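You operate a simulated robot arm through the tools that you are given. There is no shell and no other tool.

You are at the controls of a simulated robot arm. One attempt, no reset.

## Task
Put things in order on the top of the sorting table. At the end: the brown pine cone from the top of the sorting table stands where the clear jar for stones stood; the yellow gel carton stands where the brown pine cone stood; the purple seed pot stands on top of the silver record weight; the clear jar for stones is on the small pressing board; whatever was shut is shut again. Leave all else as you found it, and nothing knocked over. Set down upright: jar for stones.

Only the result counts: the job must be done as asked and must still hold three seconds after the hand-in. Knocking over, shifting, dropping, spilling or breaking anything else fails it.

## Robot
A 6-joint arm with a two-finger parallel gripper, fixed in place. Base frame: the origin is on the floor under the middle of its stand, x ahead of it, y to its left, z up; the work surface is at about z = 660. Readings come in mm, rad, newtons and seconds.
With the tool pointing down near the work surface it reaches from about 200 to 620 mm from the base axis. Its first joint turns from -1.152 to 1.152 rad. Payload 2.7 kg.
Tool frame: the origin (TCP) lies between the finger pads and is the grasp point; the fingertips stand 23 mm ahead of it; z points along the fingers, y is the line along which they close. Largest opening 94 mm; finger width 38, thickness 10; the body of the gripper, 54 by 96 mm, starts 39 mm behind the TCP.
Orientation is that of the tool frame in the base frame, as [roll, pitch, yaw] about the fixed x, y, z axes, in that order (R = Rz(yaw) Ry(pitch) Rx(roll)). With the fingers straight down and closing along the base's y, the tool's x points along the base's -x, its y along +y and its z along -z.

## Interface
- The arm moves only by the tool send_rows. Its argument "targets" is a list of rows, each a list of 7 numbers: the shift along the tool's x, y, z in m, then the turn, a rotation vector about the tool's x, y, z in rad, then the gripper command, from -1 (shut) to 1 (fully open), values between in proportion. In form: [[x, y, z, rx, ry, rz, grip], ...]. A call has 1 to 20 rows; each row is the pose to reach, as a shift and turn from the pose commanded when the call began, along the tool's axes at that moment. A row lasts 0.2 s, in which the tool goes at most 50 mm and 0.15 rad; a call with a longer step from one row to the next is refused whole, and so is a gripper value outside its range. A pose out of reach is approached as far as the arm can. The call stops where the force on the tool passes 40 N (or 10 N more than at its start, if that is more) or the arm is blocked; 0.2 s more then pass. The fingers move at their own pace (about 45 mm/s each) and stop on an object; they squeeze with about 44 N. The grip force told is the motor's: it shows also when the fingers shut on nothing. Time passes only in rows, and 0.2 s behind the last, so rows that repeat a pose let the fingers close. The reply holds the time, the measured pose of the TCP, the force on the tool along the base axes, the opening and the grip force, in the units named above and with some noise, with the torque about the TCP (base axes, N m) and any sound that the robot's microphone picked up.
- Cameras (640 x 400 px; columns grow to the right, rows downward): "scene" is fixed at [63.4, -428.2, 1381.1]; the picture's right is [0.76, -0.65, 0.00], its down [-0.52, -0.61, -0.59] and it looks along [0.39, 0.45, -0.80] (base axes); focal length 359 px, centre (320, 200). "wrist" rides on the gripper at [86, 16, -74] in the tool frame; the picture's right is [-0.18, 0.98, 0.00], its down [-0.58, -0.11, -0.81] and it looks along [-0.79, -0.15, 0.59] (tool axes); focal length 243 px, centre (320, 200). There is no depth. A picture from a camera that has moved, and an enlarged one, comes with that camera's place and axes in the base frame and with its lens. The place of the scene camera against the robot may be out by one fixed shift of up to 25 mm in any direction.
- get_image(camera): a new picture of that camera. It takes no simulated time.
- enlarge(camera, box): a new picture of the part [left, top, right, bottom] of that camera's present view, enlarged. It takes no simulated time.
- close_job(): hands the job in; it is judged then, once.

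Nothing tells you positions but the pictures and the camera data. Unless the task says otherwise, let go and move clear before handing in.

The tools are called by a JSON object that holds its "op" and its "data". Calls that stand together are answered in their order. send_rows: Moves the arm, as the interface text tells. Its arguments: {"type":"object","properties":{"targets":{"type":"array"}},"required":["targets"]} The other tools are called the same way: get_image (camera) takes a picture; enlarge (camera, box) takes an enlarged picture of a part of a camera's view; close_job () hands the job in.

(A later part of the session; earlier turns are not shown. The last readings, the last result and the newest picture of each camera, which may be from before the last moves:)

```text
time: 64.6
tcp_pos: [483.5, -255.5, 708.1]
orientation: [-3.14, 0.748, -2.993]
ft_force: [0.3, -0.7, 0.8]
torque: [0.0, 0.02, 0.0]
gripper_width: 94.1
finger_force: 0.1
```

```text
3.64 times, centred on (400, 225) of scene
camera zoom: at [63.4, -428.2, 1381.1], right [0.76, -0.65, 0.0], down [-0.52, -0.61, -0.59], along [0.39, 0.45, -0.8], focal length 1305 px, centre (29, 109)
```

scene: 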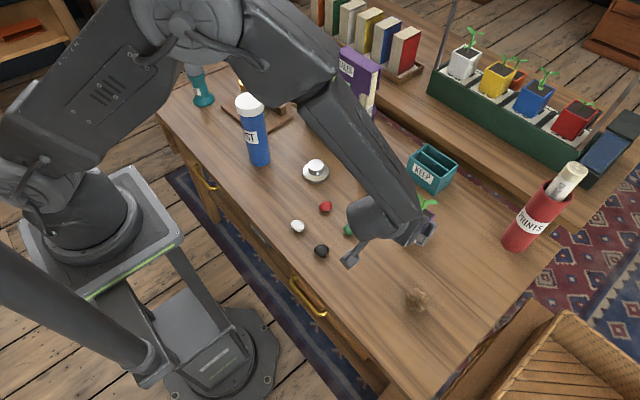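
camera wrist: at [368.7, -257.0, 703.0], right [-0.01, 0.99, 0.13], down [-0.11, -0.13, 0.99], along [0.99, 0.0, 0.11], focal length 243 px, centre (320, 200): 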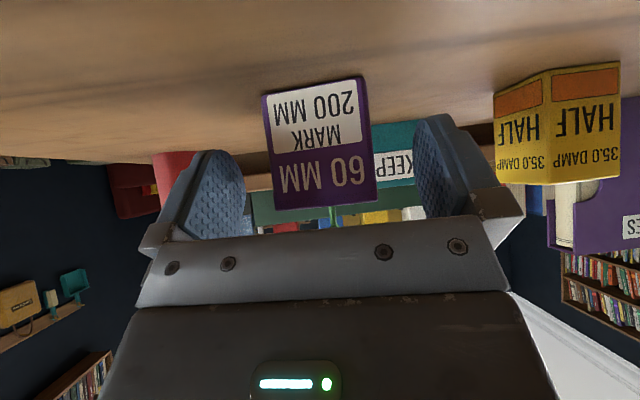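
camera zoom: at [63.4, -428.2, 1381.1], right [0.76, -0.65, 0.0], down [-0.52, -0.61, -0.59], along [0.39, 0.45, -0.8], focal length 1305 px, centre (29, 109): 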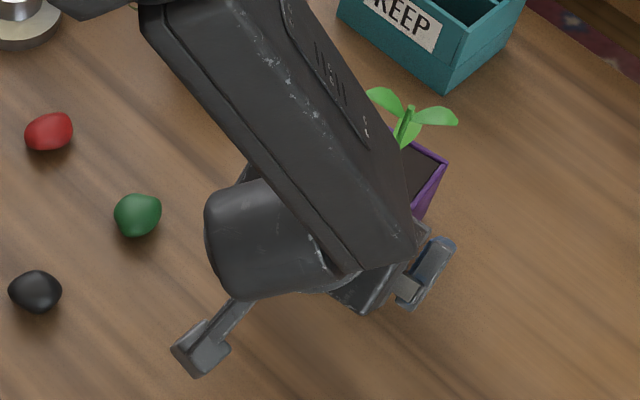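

The pot front and leaf still have clearance. Final 18 mm along the tool axis, then a check.

{"op": "send_rows", "data": {"targets": [[0, 0, 0.008, 0, 0, 0, 1], [0, 0, 0.015, 0, 0, 0, 1], [0, 0, 0.0185, 0, 0, 0, 1], [0, 0, 0.0185, 0, 0, 0, 1]]}}

{"op": "get_image", "data": {"camera": "wrist"}}

{"op": "enlarge", "data": {"camera": "scene", "box": [330, 170, 470, 280]}}

```text
time: 65.6
tcp_pos: [497.2, -254.1, 694.8]
orientation: [-3.141, 0.75, -2.992]
ft_force: [0.6, 0.7, 0.5]
torque: [-0.01, 0.0, 0.0]
gripper_width: 93.7
finger_force: 0.1
```

```text
taken
camera wrist: at [381.2, -255.1, 689.5], right [-0.01, 0.99, 0.13], down [-0.11, -0.13, 0.99], along [0.99, 0.0, 0.11], focal length 243 px, centre (320, 200)
```

wrist: 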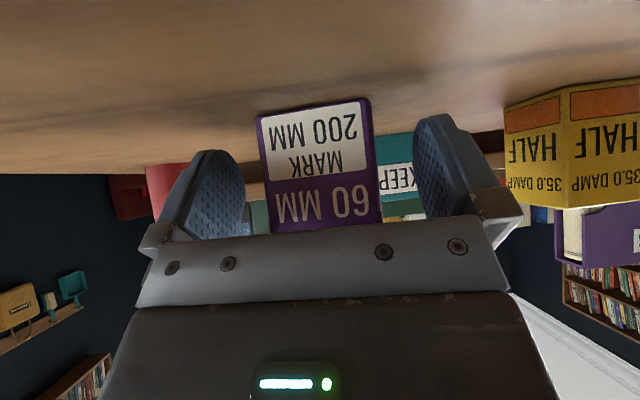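

```text
3.64 times, centred on (400, 225) of scene
camera zoom: at [63.4, -428.2, 1381.1], right [0.76, -0.65, 0.0], down [-0.52, -0.61, -0.59], along [0.39, 0.45, -0.8], focal length 1305 px, centre (29, 109)
```

zoom: 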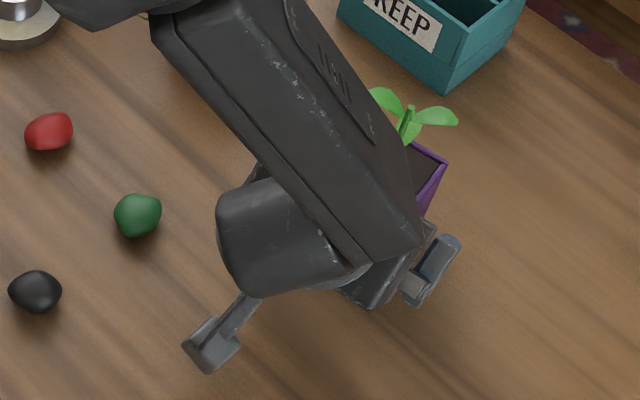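

The fingers straddle the pot's side walls. Closing gently.

{"op": "send_rows", "data": {"targets": [[0, 0, 0, 0, 0, 0, 0.5], [0, 0, 0, 0, 0, 0, 0.3], [0, 0, 0, 0, 0, 0, 0.15], [0, 0, 0, 0, 0, 0, 0.05], [0, 0, 0, 0, 0, 0, -0.1], [0, 0, 0, 0, 0, 0, -1], [0, 0, 0, 0, 0, 0, -1], [0, 0, 0, 0, 0, 0, -1]]}}

{"op": "get_image", "data": {"camera": "wrist"}}

{"op": "enlarge", "data": {"camera": "scene", "box": [370, 180, 450, 260]}}

```text
time: 67.4
tcp_pos: [495.5, -253.2, 695.2]
orientation: [3.141, 0.749, -2.993]
ft_force: [0.7, -0.4, 0.7]
torque: [0.05, -0.04, 0.05]
gripper_width: 55.0
finger_force: 43.7
```

```text
taken
camera wrist: at [381.2, -255.2, 689.7], right [-0.01, 0.99, 0.13], down [-0.11, -0.13, 0.99], along [0.99, 0.0, 0.11], focal length 243 px, centre (320, 200)
```

wrist: 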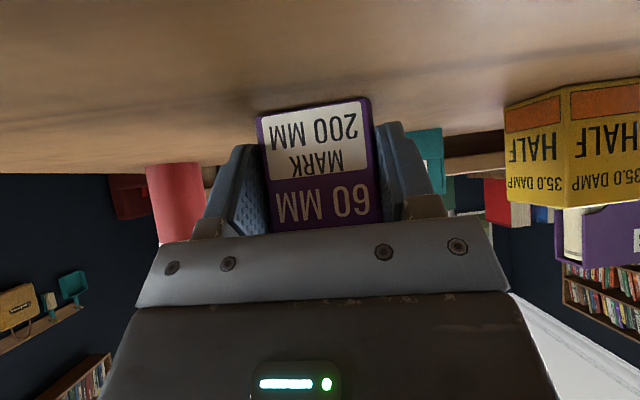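

```text
5.00 times, centred on (410, 220) of scene
camera zoom: at [63.4, -428.2, 1381.1], right [0.76, -0.65, 0.0], down [-0.52, -0.61, -0.59], along [0.39, 0.45, -0.8], focal length 1794 px, centre (-130, 100)
```

zoom: 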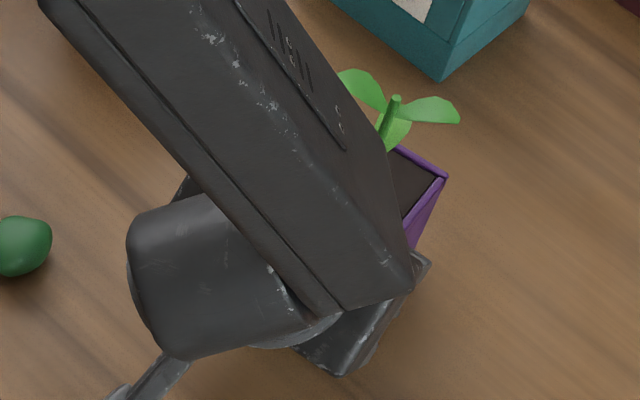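

The grip stopped at 55 mm. Since the walls may taper, I'll look closely at how the pads meet the pot before lifting.

{"op": "enlarge", "data": {"camera": "wrist", "box": [190, 80, 450, 250]}}

```text
2.35 times, centred on (320, 165) of wrist
camera zoom: at [381.2, -255.2, 689.7], right [-0.01, 0.99, 0.13], down [-0.11, -0.13, 0.99], along [0.99, 0.0, 0.11], focal length 571 px, centre (320, 282)
```

zoom: 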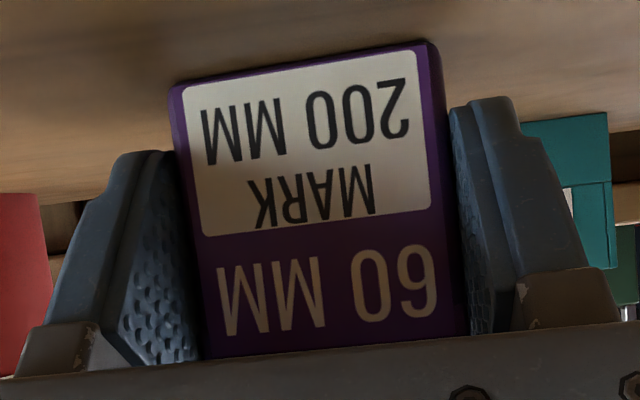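

The pads likely bear only on the pot's lip near its front corner, which could let the pot swing. I'll open, then regrip higher with more tilt, so the lip runs across the pads over a longer length.

{"op": "send_rows", "data": {"targets": [[0, 0, 0, 0, 0, 0, 0.2], [0, 0, 0, 0, 0, 0, 0.4], [0, 0, 0, 0, 0, 0, 0.7], [0, 0, 0, 0, 0, 0, 1], [0, 0, 0, 0, 0, 0, 1], [0, 0, 0, 0, 0, 0, 1]]}}

{"op": "send_rows", "data": {"targets": [[-0.007, 0, -0.004, 0, -0.04, 0, 1], [-0.014, 0, -0.0075, 0, -0.08, 0, 1], [-0.0205, 0, -0.011, 0, -0.123, 0, 1], [-0.0205, 0, -0.011, 0, -0.123, 0, 1]]}}

{"op": "get_image", "data": {"camera": "wrist"}}

{"op": "enlarge", "data": {"camera": "scene", "box": [370, 180, 450, 260]}}

```text
time: 68.8
tcp_pos: [496.3, -255.2, 695.0]
orientation: [3.142, 0.751, -2.993]
ft_force: [-0.2, -0.4, 0.0]
torque: [-0.02, 0.02, 0.01]
gripper_width: 94.1
finger_force: 0.0
```

```text
time: 69.8
tcp_pos: [503.2, -253.0, 717.3]
orientation: [-3.141, 0.873, -2.991]
ft_force: [0.3, -0.2, 0.1]
torque: [0.02, -0.01, 0.02]
gripper_width: 93.8
finger_force: 0.1
```

```text
taken
camera wrist: at [390.0, -253.6, 698.0], right [-0.03, 0.99, 0.14], down [-0.23, -0.14, 0.96], along [0.97, 0.0, 0.23], focal length 243 px, centre (320, 200)
```

wrist: 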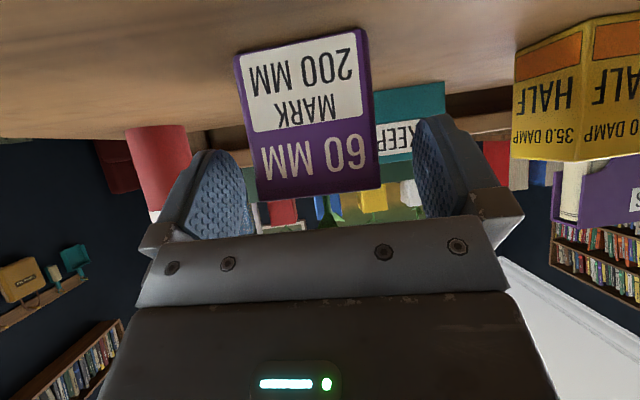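

```text
5.00 times, centred on (410, 220) of scene
camera zoom: at [63.4, -428.2, 1381.1], right [0.76, -0.65, 0.0], down [-0.52, -0.61, -0.59], along [0.39, 0.45, -0.8], focal length 1794 px, centre (-130, 100)
```

zoom: 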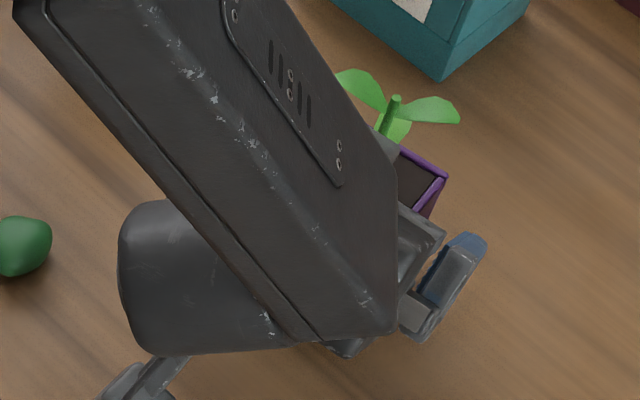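

The new pose is reached: TCP (503, -253, 717), tilt 0.873. I'll check the leaf gap at the palm.

{"op": "enlarge", "data": {"camera": "wrist", "box": [230, 120, 430, 250]}}

```text
3.08 times, centred on (330, 185) of wrist
camera zoom: at [390.0, -253.6, 698.0], right [-0.03, 0.99, 0.14], down [-0.23, -0.14, 0.96], along [0.97, 0.0, 0.23], focal length 746 px, centre (289, 246)
```

zoom: 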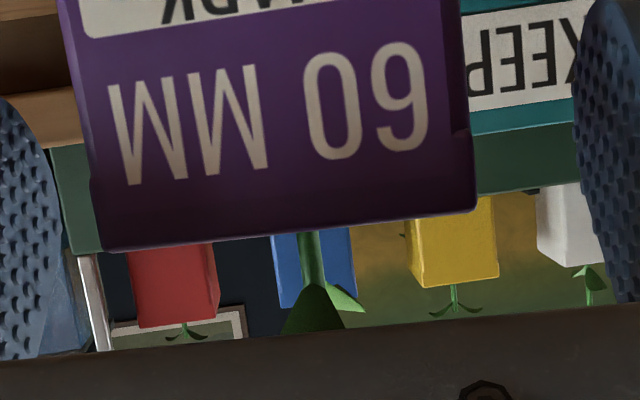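

The pot has a lip band about 11 mm tall that now crosses the middle of the pads. Closing again.

{"op": "send_rows", "data": {"targets": [[0, 0, 0, 0, 0, 0, 0.5], [0, 0, 0, 0, 0, 0, 0.3], [0, 0, 0, 0, 0, 0, 0.2], [0, 0, 0, 0, 0, 0, 0.1], [0, 0, 0, 0, 0, 0, -0.1], [0, 0, 0, 0, 0, 0, -1], [0, 0, 0, 0, 0, 0, -1], [0, 0, 0, 0, 0, 0, -1]]}}

{"op": "get_image", "data": {"camera": "wrist"}}

{"op": "enlarge", "data": {"camera": "scene", "box": [370, 180, 450, 260]}}

```text
time: 71.6
tcp_pos: [503.6, -251.3, 718.7]
orientation: [-3.141, 0.874, -2.991]
ft_force: [0.2, -1.2, 0.6]
torque: [-0.11, -0.04, 0.01]
gripper_width: 54.9
finger_force: 43.6
```

```text
taken
camera wrist: at [390.0, -253.6, 698.0], right [-0.03, 0.99, 0.14], down [-0.23, -0.14, 0.96], along [0.97, 0.0, 0.23], focal length 243 px, centre (320, 200)
```

wrist: 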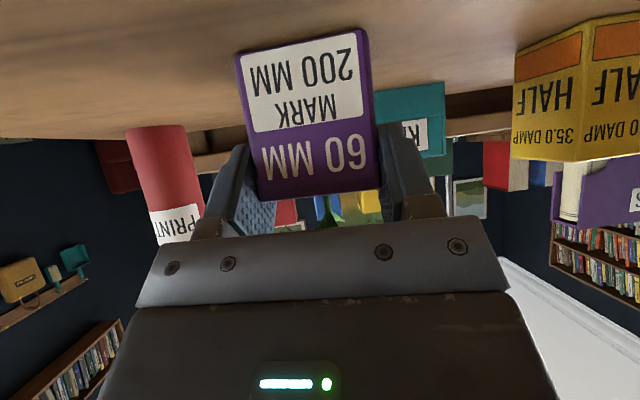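

```text
5.00 times, centred on (410, 220) of scene
camera zoom: at [63.3, -428.2, 1381.1], right [0.76, -0.65, 0.0], down [-0.52, -0.61, -0.59], along [0.39, 0.45, -0.8], focal length 1794 px, centre (-130, 100)
```

zoom: 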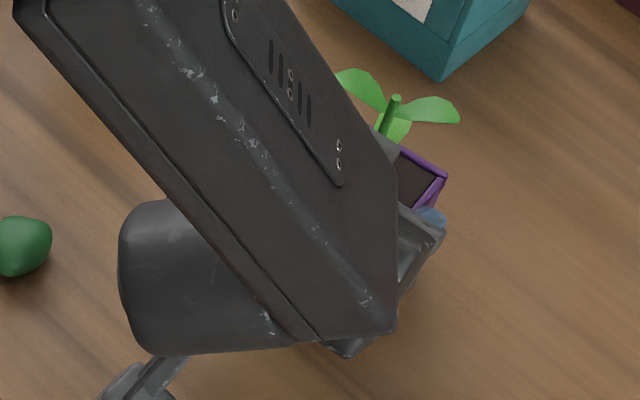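

Held at 54.9 mm. I'll lift straight up 20 mm and check that the pot stays upright.

{"op": "send_rows", "data": {"targets": [[-0.0031, 0, -0.0026, 0, 0, 0, -1], [-0.0077, 0, -0.0064, 0, 0, 0, -1], [-0.0153, 0, -0.0129, 0, 0, 0, -1], [-0.0153, 0, -0.0129, 0, 0, 0, -1]]}}

{"op": "get_image", "data": {"camera": "wrist"}}

{"op": "enlarge", "data": {"camera": "scene", "box": [370, 160, 470, 260]}}

```text
time: 72.6
tcp_pos: [502.6, -253.2, 737.5]
orientation: [-3.14, 0.873, -2.989]
ft_force: [-0.1, -0.3, -2.8]
torque: [-0.01, 0.05, 0.05]
gripper_width: 54.4
finger_force: 44.2
```

```text
taken
camera wrist: at [389.9, -254.0, 717.8], right [-0.03, 0.99, 0.14], down [-0.22, -0.14, 0.96], along [0.97, 0.0, 0.23], focal length 243 px, centre (320, 200)
```

wrist: 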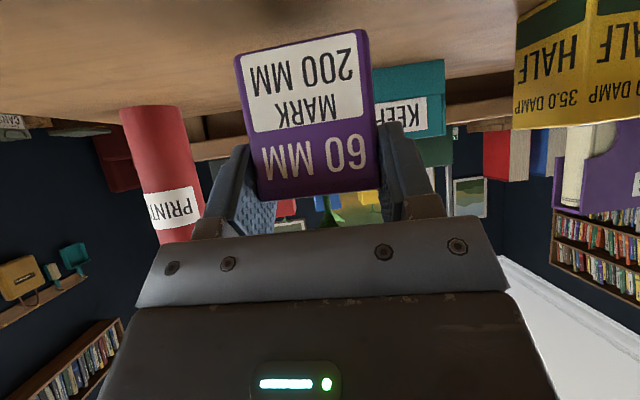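

```text
4.00 times, centred on (420, 210) of scene
camera zoom: at [63.4, -428.2, 1381.1], right [0.76, -0.65, 0.0], down [-0.52, -0.61, -0.59], along [0.39, 0.45, -0.8], focal length 1435 px, centre (-80, 160)
```

zoom: 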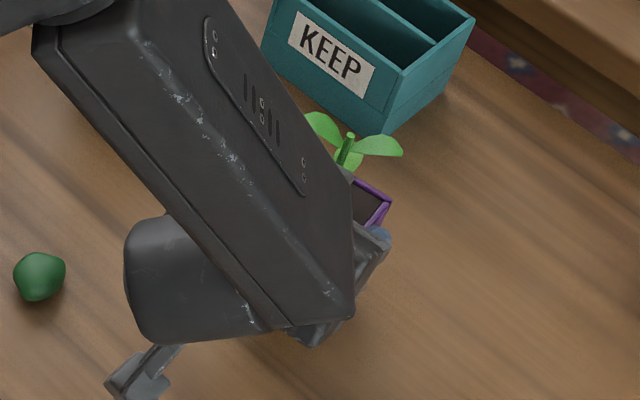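

The pot is held rigidly and upright. I'll lift it clear of the carton's height and carry it over the silver weight, keeping the same orientation.

{"op": "send_rows", "data": {"targets": [[-0.02, 0, -0.017, 0, 0, 0, -1], [-0.0405, 0, -0.034, 0, 0, 0, -1], [-0.0613, 0, -0.0514, 0, 0, 0, -1], [-0.0605, 0.02, -0.0523, 0, 0, 0, -1], [-0.0592, 0.055, -0.0538, 0, 0, 0, -1], [-0.0578, 0.09, -0.0553, 0, 0, 0, -1], [-0.0565, 0.127, -0.057, 0, 0, 0, -1], [-0.055, 0.165, -0.0586, 0, 0, 0, -1], [-0.0537, 0.2, -0.0602, 0, 0, 0, -1], [-0.0524, 0.24, -0.0619, 0, 0, 0, -1], [-0.0514, 0.27, -0.0631, 0, 0, 0, -1], [-0.0509, 0.2866, -0.0638, 0, 0, 0, -1], [-0.0509, 0.2866, -0.0638, 0, 0, 0, -1]]}}

{"op": "get_image", "data": {"camera": "wrist"}}

{"op": "get_image", "data": {"camera": "scene"}}

```text
time: 75.4
tcp_pos: [456.4, 19.6, 828.3]
orientation: [3.109, 0.867, -3.011]
ft_force: [-0.7, -0.7, -2.0]
torque: [0.03, 0.03, -0.02]
gripper_width: 54.5
finger_force: 44.6
out of reach, approached as far as the arm can: row 11, 12, 13
```

```text
taken
camera wrist: at [343.0, 18.7, 809.3], right [-0.04, 0.99, 0.16], down [-0.21, -0.17, 0.96], along [0.98, 0.0, 0.22], focal length 243 px, centre (320, 200)
```

wrist: 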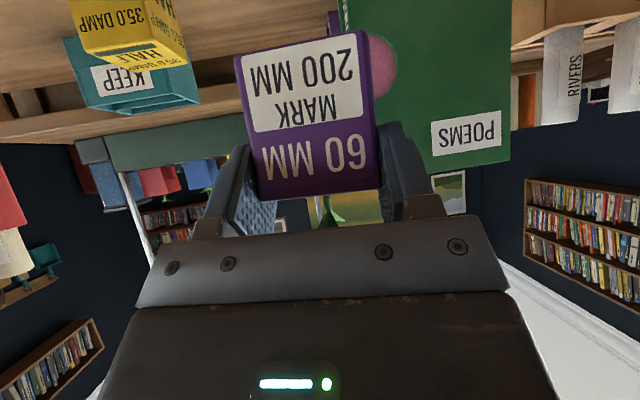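

```text
taken
```

scene: 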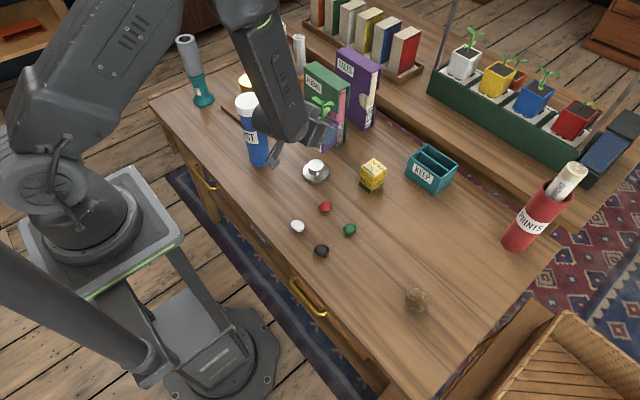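

The arm could not quite reach that pose with this heading (it stopped near (456, 20, 828)). The pot is still held, so I'll back off 60 mm toward -y, where the pose was reachable, and then turn the heading about the vertical.

{"op": "send_rows", "data": {"targets": [[0.002, -0.02, -0.0023, 0, 0, 0, -1], [0.0039, -0.04, -0.0046, 0, 0, 0, -1], [0.0058, -0.0593, -0.0069, 0, 0, 0, -1], [0.0058, -0.0593, -0.0069, 0, 0, 0, -1]]}}

{"op": "get_image", "data": {"camera": "scene"}}

{"op": "get_image", "data": {"camera": "wrist"}}

```text
time: 76.4
tcp_pos: [457.1, -40.9, 827.2]
orientation: [3.14, 0.874, -2.989]
ft_force: [-0.2, 0.1, -1.4]
torque: [-0.03, 0.01, 0.02]
gripper_width: 54.6
finger_force: 43.8
```

```text
taken
```

scene: 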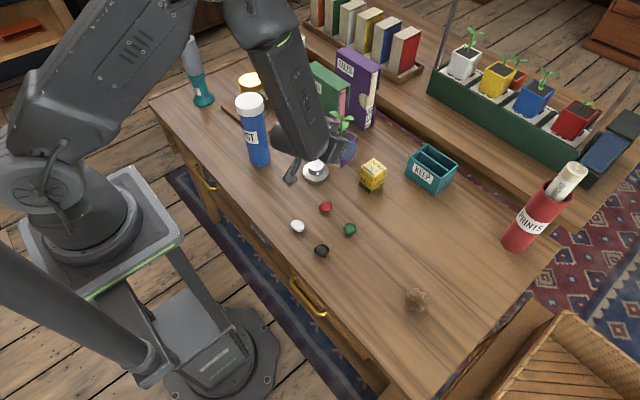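

```text
taken
camera wrist: at [343.3, -41.8, 807.7], right [-0.03, 0.99, 0.14], down [-0.22, -0.14, 0.96], along [0.97, 0.0, 0.23], focal length 243 px, centre (320, 200)
```

wrist: 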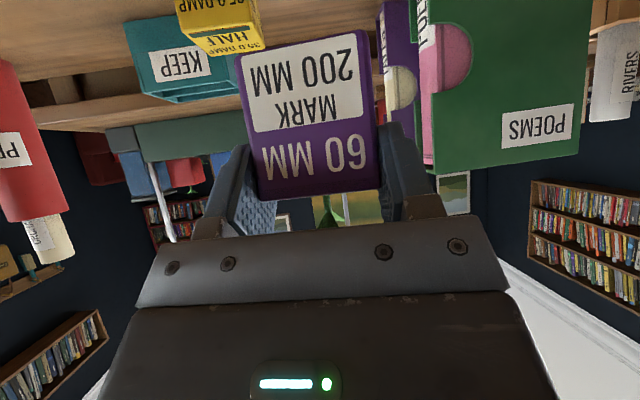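

The pose is good again at (457, -41, 827) with the pot upright. Now I'll turn the heading about the vertical by 0.5 rad in small steps.

{"op": "send_rows", "data": {"targets": [[0, 0, 0, -0.0766, 0, -0.0643, -1], [0, 0, 0, -0.1532, 0, -0.1286, -1], [0, 0, 0, -0.2298, 0, -0.1929, -1], [0, 0, 0, -0.3064, 0, -0.2572, -1], [0, 0, 0, -0.383, 0, -0.3215, -1], [0, 0, 0, -0.383, 0, -0.3215, -1]]}}

{"op": "get_image", "data": {"camera": "scene"}}

{"op": "get_image", "data": {"camera": "wrist"}}

```text
time: 77.8
tcp_pos: [456.7, -40.2, 827.4]
orientation: [3.141, 0.873, -2.49]
ft_force: [0.3, 0.3, -1.0]
torque: [-0.02, 0.07, -0.02]
gripper_width: 54.6
finger_force: 43.9
```

```text
taken
```

scene: 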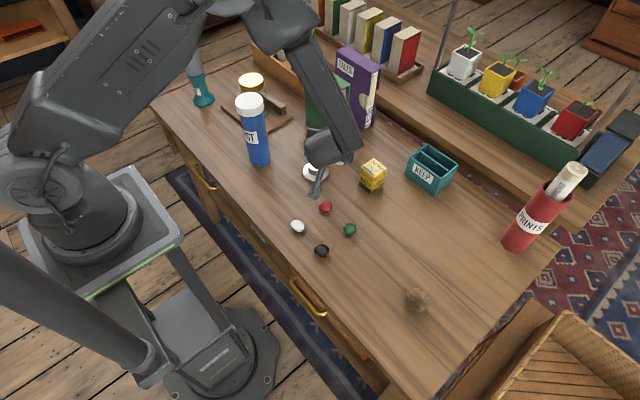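

```text
taken
camera wrist: at [357.6, -95.6, 808.1], right [-0.5, 0.85, 0.14], down [-0.13, -0.23, 0.96], along [0.86, 0.46, 0.23], focal length 243 px, centre (320, 200)
```

wrist: 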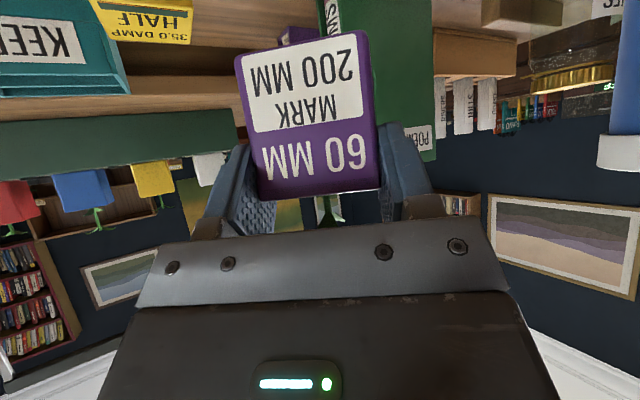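

Heading turned to about 37° and the pot is still upright. Now I'll translate so the pot's centre is over the weight, staying high.

{"op": "send_rows", "data": {"targets": [[-0.005, 0.014, 0.0058, 0, 0, 0, -1], [-0.0097, 0.0278, 0.0115, 0, 0, 0, -1], [-0.0145, 0.0417, 0.0173, 0, 0, 0, -1], [-0.0194, 0.0556, 0.0231, 0, 0, 0, -1], [-0.0194, 0.0556, 0.0231, 0, 0, 0, -1]]}}

{"op": "get_image", "data": {"camera": "scene"}}

{"op": "enlarge", "data": {"camera": "scene", "box": [270, 90, 390, 200]}}

{"op": "get_image", "data": {"camera": "wrist"}}

```text
time: 79.0
tcp_pos: [447.5, 21.7, 827.8]
orientation: [-3.138, 0.873, -2.491]
ft_force: [-1.4, 0.1, -1.5]
torque: [-0.01, 0.03, 0.0]
gripper_width: 54.5
finger_force: 43.8
```

```text
taken
```

scene: 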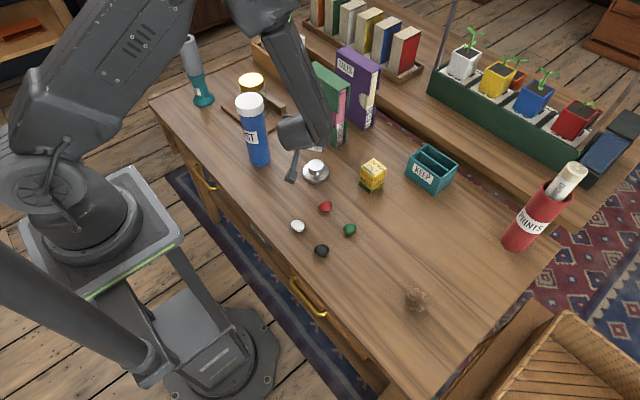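

```text
3.64 times, centred on (330, 145) of scene
camera zoom: at [63.4, -428.2, 1381.1], right [0.76, -0.65, 0.0], down [-0.52, -0.61, -0.59], along [0.39, 0.45, -0.8], focal length 1305 px, centre (284, 400)
```

zoom: 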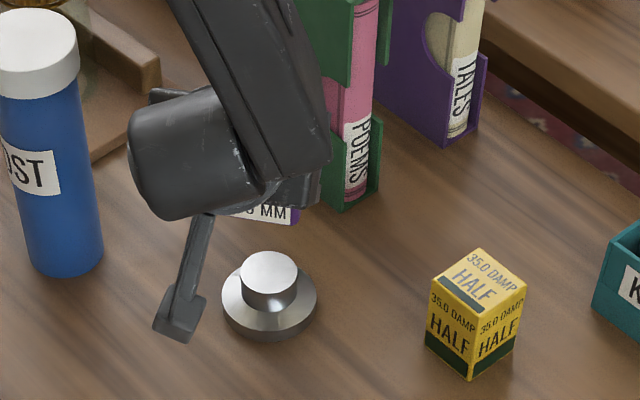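

```text
taken
camera wrist: at [347.8, -32.2, 807.8], right [-0.5, 0.85, 0.14], down [-0.13, -0.23, 0.96], along [0.86, 0.46, 0.23], focal length 243 px, centre (320, 200)
```

wrist: 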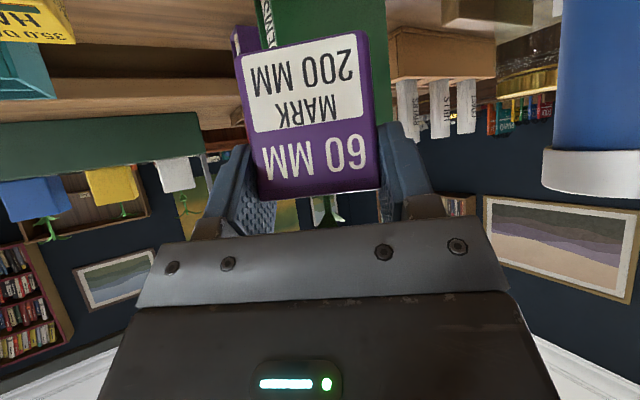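

The pot is above the weight. I'll lower it to about 18 mm above the knob and look.

{"op": "send_rows", "data": {"targets": [[0.0115, 0, 0.00965, 0, 0, 0, -1], [0.023, 0, 0.0193, 0, 0, 0, -1], [0.0345, 0, 0.029, 0, 0, 0, -1], [0.0444, 0, 0.0373, 0, 0, 0, -1], [0.0444, 0, 0.0373, 0, 0, 0, -1]]}}

{"op": "enlarge", "data": {"camera": "scene", "box": [270, 90, 390, 200]}}

{"op": "get_image", "data": {"camera": "wrist"}}

```text
time: 80.2
tcp_pos: [447.9, 23.0, 769.7]
orientation: [-3.141, 0.872, -2.491]
ft_force: [-0.2, -0.2, -2.0]
torque: [-0.03, 0.07, 0.01]
gripper_width: 54.5
finger_force: 44.2
```

```text
3.64 times, centred on (330, 145) of scene
camera zoom: at [63.4, -428.2, 1381.1], right [0.76, -0.65, 0.0], down [-0.52, -0.61, -0.59], along [0.39, 0.45, -0.8], focal length 1305 px, centre (284, 400)
```

zoom: 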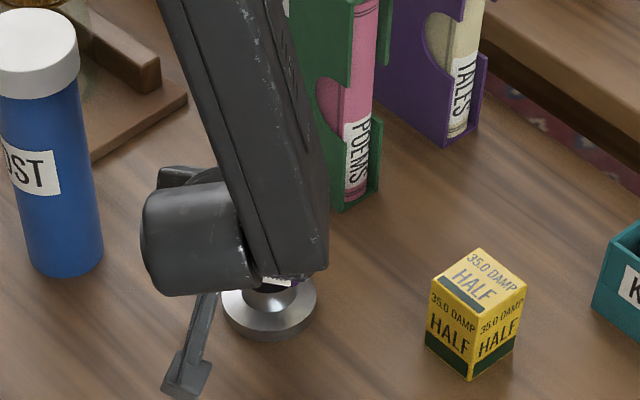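

```text
taken
camera wrist: at [347.6, -33.4, 749.7], right [-0.5, 0.85, 0.14], down [-0.13, -0.23, 0.96], along [0.86, 0.46, 0.23], focal length 243 px, centre (320, 200)
```

wrist: 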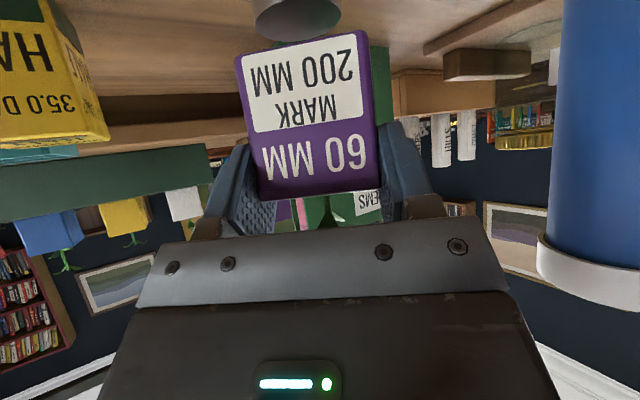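

The knob shows just below the pot's base in the inverted wrist view. I'll zoom to check the sideways alignment.

{"op": "enlarge", "data": {"camera": "wrist", "box": [210, 0, 400, 110]}}

{"op": "enlarge", "data": {"camera": "scene", "box": [290, 140, 350, 200]}}

```text
3.37 times, centred on (305, 55) of wrist
camera zoom: at [347.6, -33.4, 749.7], right [-0.5, 0.85, 0.14], down [-0.13, -0.23, 0.96], along [0.86, 0.46, 0.23], focal length 817 px, centre (370, 688)
```

zoom: 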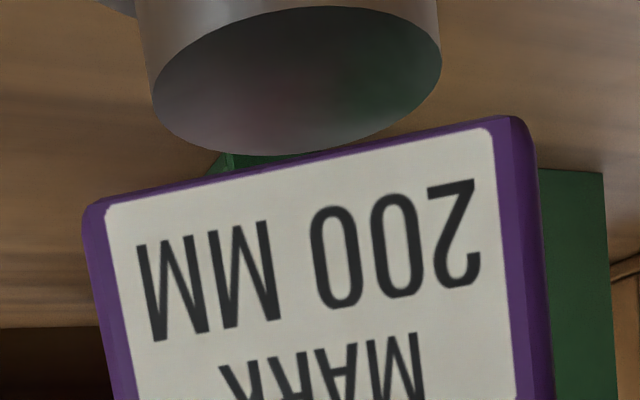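

```text
6.67 times, centred on (320, 170) of scene
camera zoom: at [63.4, -428.2, 1381.1], right [0.76, -0.65, 0.0], down [-0.52, -0.61, -0.59], along [0.39, 0.45, -0.8], focal length 2392 px, centre (320, 400)
```

zoom: 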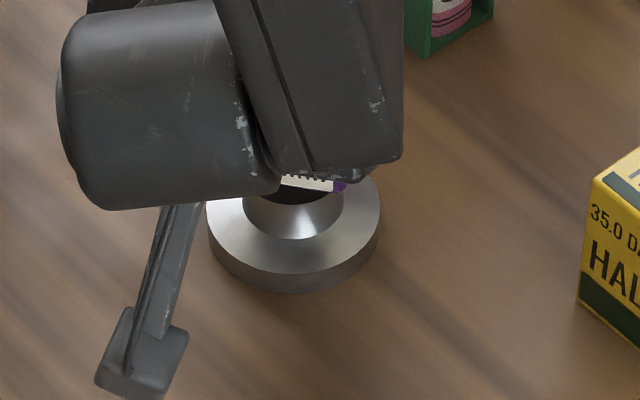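

The pot's base is within about 3 mm of the knob's centre. I'll correct 2 mm sideways and lower slowly toward contact.

{"op": "send_rows", "data": {"targets": [[0.0046, -0.002, 0.0039, 0, 0, 0, -1], [0.0084, -0.002, 0.0071, 0, 0, 0, -1], [0.0107, -0.002, 0.009, 0, 0, 0, -1], [0.0115, -0.002, 0.00965, 0, 0, 0, -1]]}}

{"op": "enlarge", "data": {"camera": "wrist", "box": [210, 0, 400, 110]}}

```text
time: 81.2
tcp_pos: [448.5, 20.9, 754.6]
orientation: [-3.139, 0.872, -2.49]
ft_force: [0.0, 0.4, -1.8]
torque: [-0.01, 0.02, -0.02]
gripper_width: 54.6
finger_force: 44.3
```

```text
3.37 times, centred on (305, 55) of wrist
camera zoom: at [349.0, -34.4, 734.8], right [-0.5, 0.85, 0.14], down [-0.13, -0.23, 0.96], along [0.86, 0.46, 0.23], focal length 817 px, centre (370, 688)
```

zoom: 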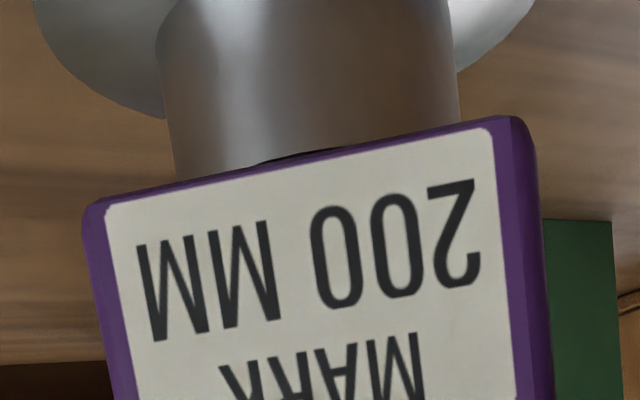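

Nearly touching, and the knob is centred under the base to within 2 mm. I'll go on in 1 mm steps.

{"op": "send_rows", "data": {"targets": [[0.00077, 0, 0.00064, 0, 0, 0, -1], [0.00153, 0, 0.00129, 0, 0, 0, -1]]}}

```text
time: 81.8
tcp_pos: [448.8, 21.4, 752.8]
orientation: [-3.139, 0.875, -2.491]
ft_force: [-5.1, -1.2, 15.1]
torque: [-0.05, 0.41, 0.01]
gripper_width: 54.5
finger_force: 44.0
```

Contact with the knob (about 15 N). I'll ease off slightly and open slowly.

{"op": "send_rows", "data": {"targets": [[-0.0004, 0, -0.0003, 0, 0, 0, -1], [-0.0007, 0, -0.0006, 0, 0, 0, -1]]}}

{"op": "enlarge", "data": {"camera": "wrist", "box": [210, 0, 400, 110]}}

```text
time: 82.4
tcp_pos: [450.4, 21.2, 754.5]
orientation: [-3.139, 0.875, -2.49]
ft_force: [2.2, 3.0, 7.4]
torque: [0.16, -0.1, 0.0]
gripper_width: 54.5
finger_force: 44.5
```

```text
3.37 times, centred on (305, 55) of wrist
camera zoom: at [349.6, -34.6, 733.7], right [-0.5, 0.85, 0.14], down [-0.13, -0.23, 0.96], along [0.86, 0.46, 0.23], focal length 817 px, centre (370, 688)
```

zoom: 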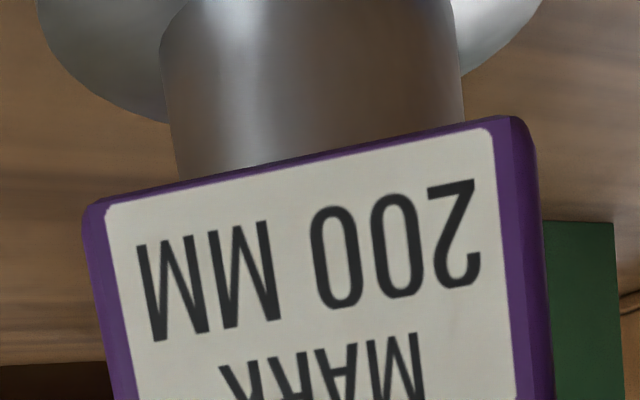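

The base sits flat on the knob under light load. Opening in small steps.

{"op": "send_rows", "data": {"targets": [[0, 0, 0, 0, 0, 0, 0.18], [0, 0, 0, 0, 0, 0, 0.22], [0, 0, 0, 0, 0, 0, 0.3], [0, 0, 0, 0, 0, 0, 0.5], [0, 0, 0, 0, 0, 0, 0.75], [0, 0, 0, 0, 0, 0, 1], [0, 0, 0, 0, 0, 0, 1], [0, 0, 0, 0, 0, 0, 1]]}}

{"op": "get_image", "data": {"camera": "wrist"}}

{"op": "enlarge", "data": {"camera": "wrist", "box": [210, 0, 400, 110]}}

{"op": "enlarge", "data": {"camera": "scene", "box": [260, 70, 400, 200]}}

```text
time: 84.2
tcp_pos: [448.9, 20.7, 752.4]
orientation: [-3.141, 0.873, -2.491]
ft_force: [0.1, 0.6, -0.4]
torque: [0.01, -0.04, -0.03]
gripper_width: 94.3
finger_force: 0.1
```

```text
taken
camera wrist: at [348.9, -34.7, 733.5], right [-0.5, 0.85, 0.14], down [-0.13, -0.23, 0.96], along [0.86, 0.46, 0.23], focal length 243 px, centre (320, 200)
```

wrist: 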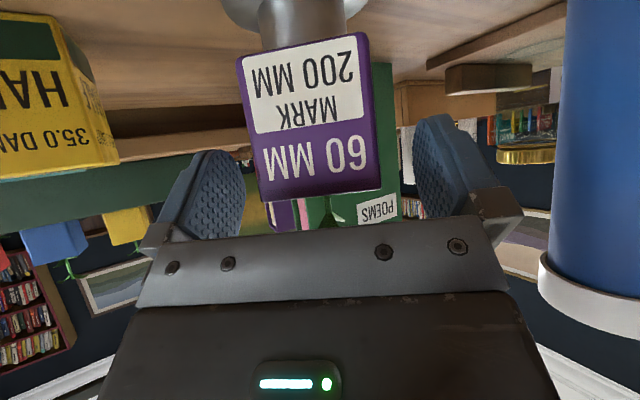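

```text
3.37 times, centred on (305, 55) of wrist
camera zoom: at [348.9, -34.7, 733.5], right [-0.5, 0.85, 0.14], down [-0.13, -0.23, 0.96], along [0.86, 0.46, 0.23], focal length 817 px, centre (370, 688)
```

zoom: 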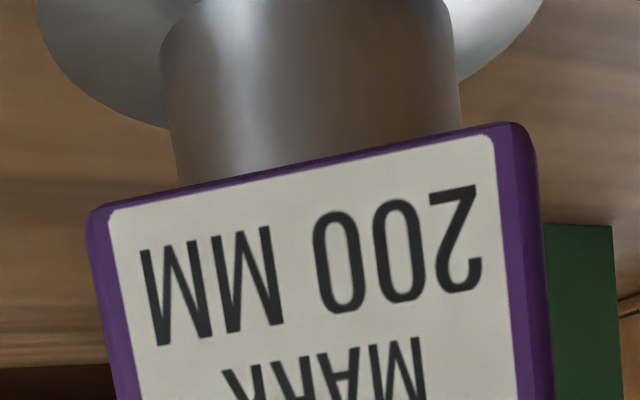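

```text
3.08 times, centred on (330, 135) of scene
camera zoom: at [63.4, -428.2, 1381.1], right [0.76, -0.65, 0.0], down [-0.52, -0.61, -0.59], along [0.39, 0.45, -0.8], focal length 1104 px, centre (289, 400)
```

zoom: 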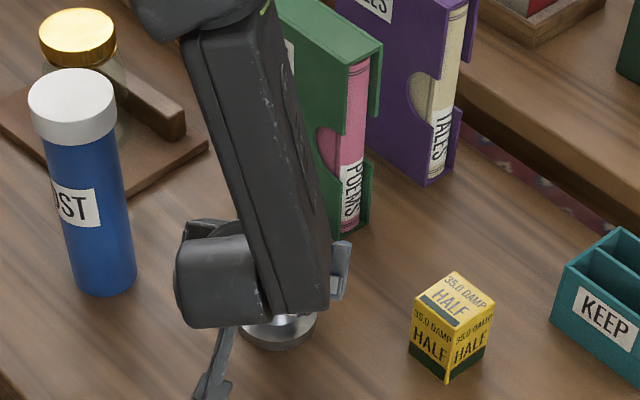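

The pot stays on the knob with the fingers open. I'll back out along the tool axis in small steps, watching for reach limits.

{"op": "send_rows", "data": {"targets": [[0, 0, -0.01, 0, 0, 0, 1], [0, 0, -0.02, 0, 0, 0, 1], [0, 0, -0.03, 0, 0, 0, 1]]}}

{"op": "get_image", "data": {"camera": "wrist"}}

```text
time: 85.0
tcp_pos: [430.9, 7.4, 772.5]
orientation: [-3.141, 0.872, -2.489]
ft_force: [0.4, 0.4, -0.4]
torque: [0.0, 0.02, 0.01]
gripper_width: 93.9
finger_force: 0.0
```

```text
taken
camera wrist: at [330.9, -48.6, 753.1], right [-0.5, 0.85, 0.14], down [-0.13, -0.23, 0.96], along [0.86, 0.46, 0.23], focal length 243 px, centre (320, 200)
```

wrist: 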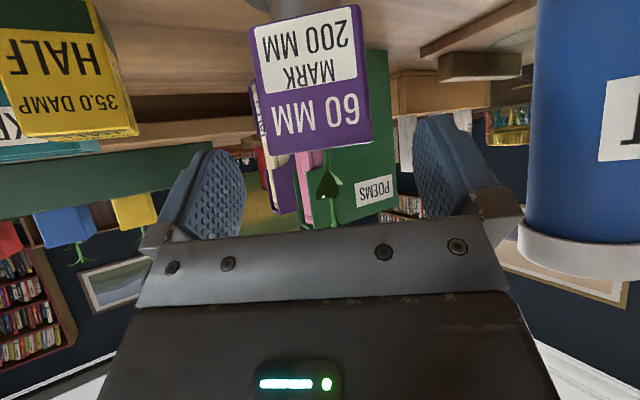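

The motion follows as asked and the pot is undisturbed. I'll continue backing out.

{"op": "send_rows", "data": {"targets": [[0, 0, -0.01, 0, 0, 0, 1], [0, 0, -0.02, 0, 0, 0, 1], [0, 0, -0.03, 0, 0, 0, 1]]}}

{"op": "get_image", "data": {"camera": "wrist"}}

{"op": "get_image", "data": {"camera": "scene"}}

```text
time: 85.8
tcp_pos: [411.9, -6.5, 792.6]
orientation: [-3.141, 0.872, -2.491]
ft_force: [0.9, -0.5, 0.3]
torque: [0.02, 0.0, 0.01]
gripper_width: 94.0
finger_force: 0.1
```

```text
taken
camera wrist: at [312.1, -62.4, 772.8], right [-0.5, 0.85, 0.14], down [-0.13, -0.23, 0.96], along [0.86, 0.46, 0.23], focal length 243 px, centre (320, 200)
```

wrist: 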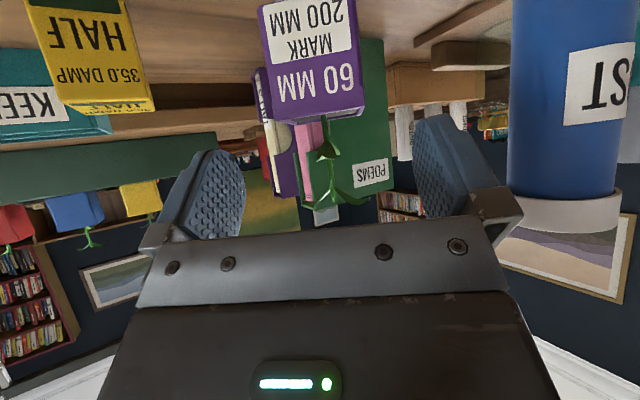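

```text
taken
```

scene: 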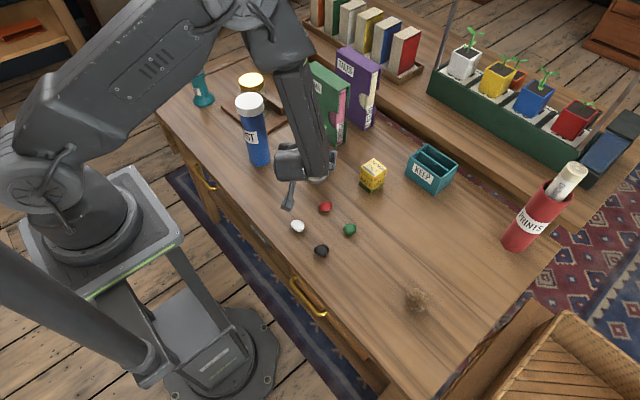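

The fingers are just clear of the pot. I'll keep moving back and to the right, away from it, before straightening the tool.

{"op": "send_rows", "data": {"targets": [[0, 0, -0.015, 0, 0, 0, 1], [0.005, 0, -0.03, 0, 0, 0, 1], [0.015, -0.01, -0.04, 0, 0, 0, 1], [0.025, -0.025, -0.05, 0, 0, 0, 1], [0.035, -0.045, -0.06, 0, 0, 0, 1], [0.035, -0.07, -0.06, 0, 0, 0, 1], [0.035, -0.07, -0.06, 0, 0, 0, 1]]}}

{"op": "get_image", "data": {"camera": "wrist"}}

{"op": "get_image", "data": {"camera": "scene"}}

```text
time: 87.4
tcp_pos: [400.5, -105.8, 803.8]
orientation: [3.142, 0.871, -2.493]
ft_force: [1.2, 0.5, -0.2]
torque: [-0.03, -0.01, 0.01]
gripper_width: 93.9
finger_force: 0.1
```

```text
taken
camera wrist: at [300.5, -160.4, 784.1], right [-0.5, 0.85, 0.14], down [-0.13, -0.23, 0.96], along [0.86, 0.46, 0.23], focal length 243 px, centre (320, 200)
```

wrist: 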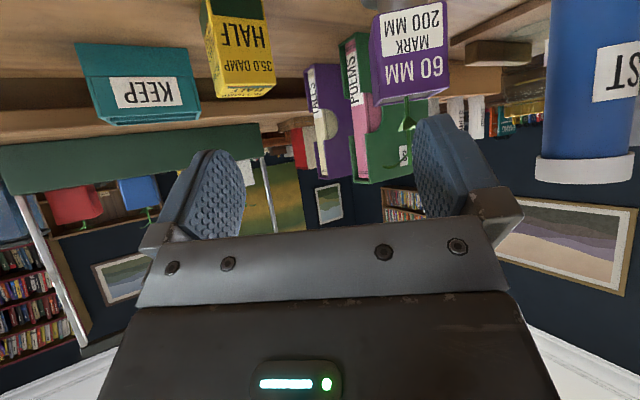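

```text
taken
```

scene: 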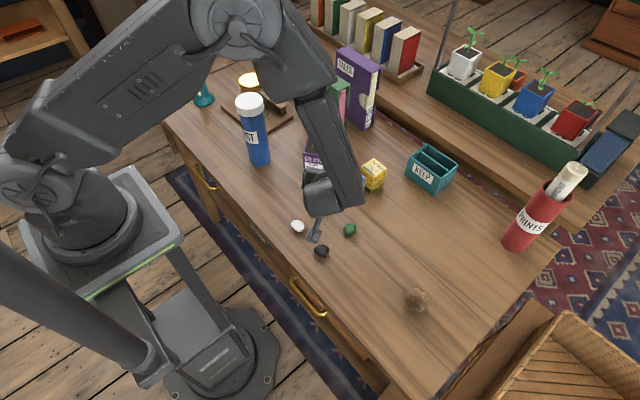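

The gripper is clear of everything. I'll rise and straighten the tool, then move it aside for a full view.

{"op": "send_rows", "data": {"targets": [[-0.023, 0, -0.0193, 0, 0, 0, 1], [-0.046, 0, -0.0386, 0, 0, 0, 1], [-0.0613, 0, -0.0514, 0, 0, 0, 1], [-0.0613, 0, -0.0514, 0, 0.125, 0, 1], [-0.0613, 0, -0.0514, 0, 0.25, 0, 1], [-0.0613, 0, -0.0514, 0, 0.375, 0, 1], [-0.0613, 0, -0.0514, 0, 0.5, 0, 1], [-0.0613, 0, -0.0514, 0, 0.625, 0, 1], [-0.0613, 0, -0.0514, 0, 0.75, 0, 1], [-0.0613, 0, -0.0514, 0, 0.873, 0, 1], [-0.0613, 0, -0.0514, 0, 0.873, 0, 1]]}}

{"op": "get_image", "data": {"camera": "scene"}}

{"op": "get_image", "data": {"camera": "wrist"}}

```text
time: 89.8
tcp_pos: [399.5, -103.6, 883.4]
orientation: [-3.141, 0.0, -2.493]
ft_force: [0.1, -0.3, 0.2]
torque: [0.03, -0.02, 0.02]
gripper_width: 94.2
finger_force: 0.1
```

```text
taken
```

scene: 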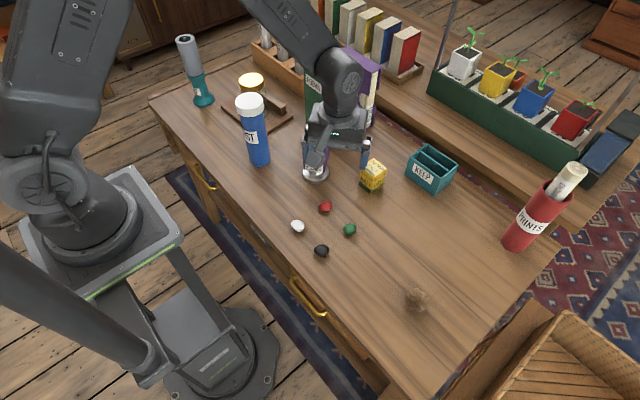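

```text
taken
camera wrist: at [321.2, -143.6, 956.9], right [-0.45, 0.89, 0.0], down [0.53, 0.27, 0.81], along [0.72, 0.36, -0.59], focal length 243 px, centre (320, 200)
```

wrist: 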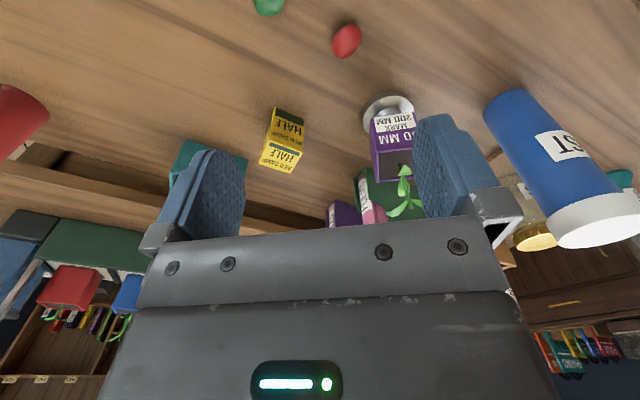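

The pot sits on the weight. I'll move the arm back toward the start side for an unobstructed check.

{"op": "send_rows", "data": {"targets": [[0.029, -0.005, -0.01, 0, 0, 0.1, 1], [0.058, -0.01, -0.02, 0, 0, 0.2, 1], [0.087, -0.015, -0.03, 0, 0, 0.3, 1], [0.116, -0.02, -0.04, 0, 0, 0.4, 1], [0.145, -0.025, -0.05, 0, 0, 0.5, 1], [0.174, -0.03, -0.06, 0, 0, 0.65, 1], [0.174, -0.03, -0.06, 0, 0, 0.65, 1]]}}

{"op": "get_image", "data": {"camera": "scene"}}

{"op": "get_image", "data": {"camera": "wrist"}}

```text
time: 91.4
tcp_pos: [278.8, -233.5, 943.0]
orientation: [3.141, 0.001, 3.139]
ft_force: [0.7, 0.4, 0.1]
torque: [0.0, -0.02, 0.01]
gripper_width: 94.2
finger_force: 0.0
```

```text
taken
```

scene: 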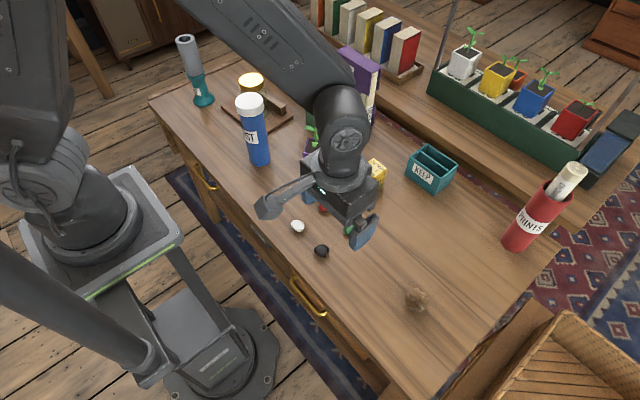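

```text
taken
camera wrist: at [192.5, -217.3, 1017.0], right [0.19, 0.98, 0.0], down [0.58, -0.11, 0.81], along [0.79, -0.15, -0.59], focal length 243 px, centre (320, 200)
```

wrist: 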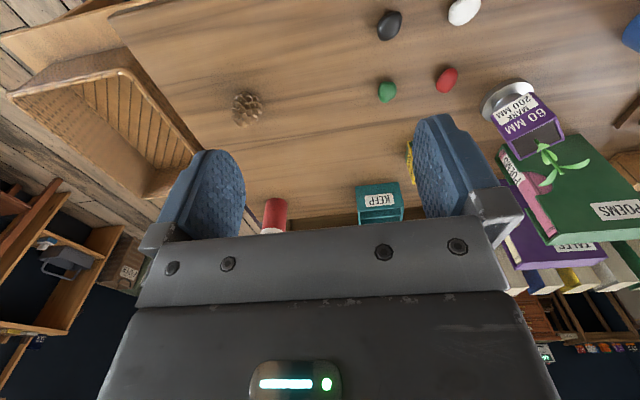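

The arm blocks the scene view of the pot. I'll swing to the left, close to the base, as in my earlier look.

{"op": "send_rows", "data": {"targets": [[0.003, 0.043, -0.005, 0, 0, 0, 1], [0.006, 0.086, -0.01, 0, 0, 0, 1], [0.009, 0.129, -0.015, 0, 0, 0, 1], [0.012, 0.172, -0.02, 0, 0, 0, 1], [0.015, 0.215, -0.025, 0, 0, 0, 1], [0.018, 0.258, -0.03, 0, 0, 0, 1], [0.02, 0.301, -0.03, 0, 0, 0, 1], [0.02, 0.344, -0.03, 0, 0, 0, 1], [0.02, 0.344, -0.03, 0, 0, 0, 1]]}}

{"op": "get_image", "data": {"camera": "scene"}}

{"op": "get_image", "data": {"camera": "wrist"}}

{"op": "enlarge", "data": {"camera": "scene", "box": [290, 110, 450, 320]}}

{"op": "enlarge", "data": {"camera": "scene", "box": [180, 60, 350, 200]}}

```text
time: 93.4
tcp_pos: [260.2, 110.4, 974.6]
orientation: [3.139, 0.001, 3.142]
ft_force: [0.1, -0.7, -0.1]
torque: [-0.01, -0.03, 0.02]
gripper_width: 93.9
finger_force: 0.0
```

```text
taken
```

scene: 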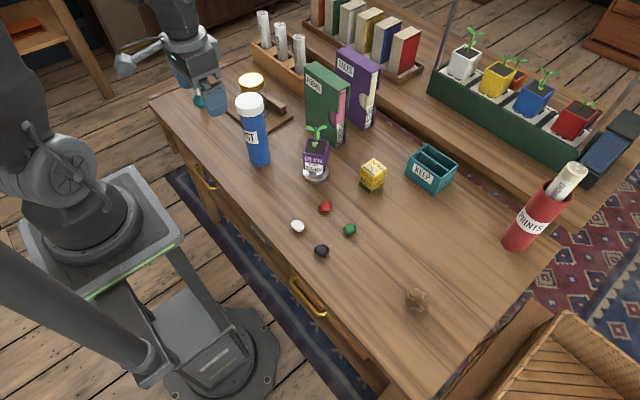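

```text
taken
camera wrist: at [173.0, 127.0, 1047.2], right [0.18, 0.98, 0.0], down [0.58, -0.11, 0.81], along [0.79, -0.15, -0.59], focal length 243 px, centre (320, 200)
```

wrist: 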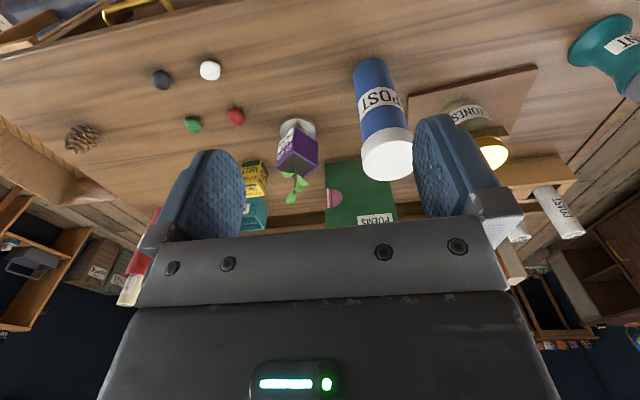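

```text
1.90 times, centred on (370, 215) of scene
camera zoom: at [63.4, -428.2, 1381.1], right [0.76, -0.65, 0.0], down [-0.52, -0.61, -0.59], along [0.39, 0.45, -0.8], focal length 684 px, centre (225, 171)
```

zoom: 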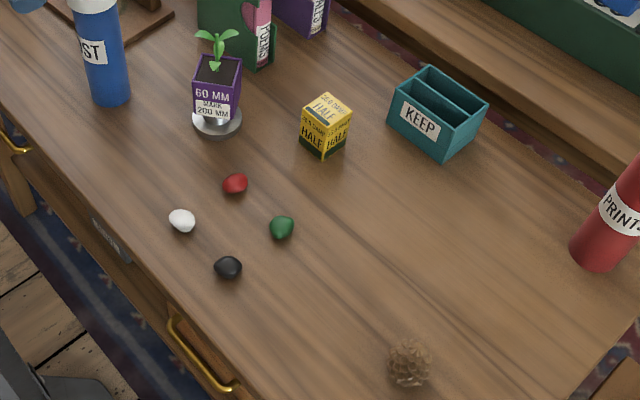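

```text
2.86 times, centred on (265, 130) of scene
camera zoom: at [63.4, -428.2, 1381.1], right [0.76, -0.65, 0.0], down [-0.52, -0.61, -0.59], along [0.39, 0.45, -0.8], focal length 1025 px, centre (477, 400)
```

zoom: 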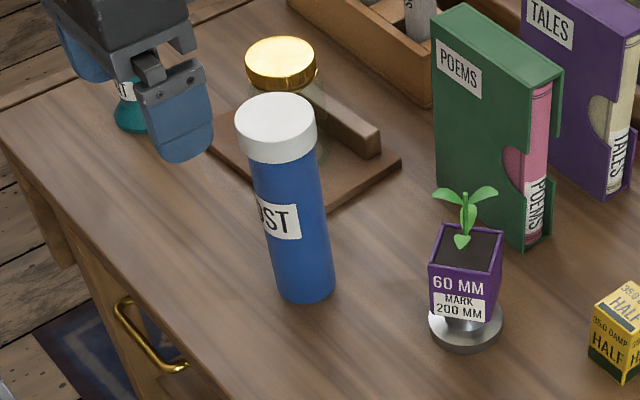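

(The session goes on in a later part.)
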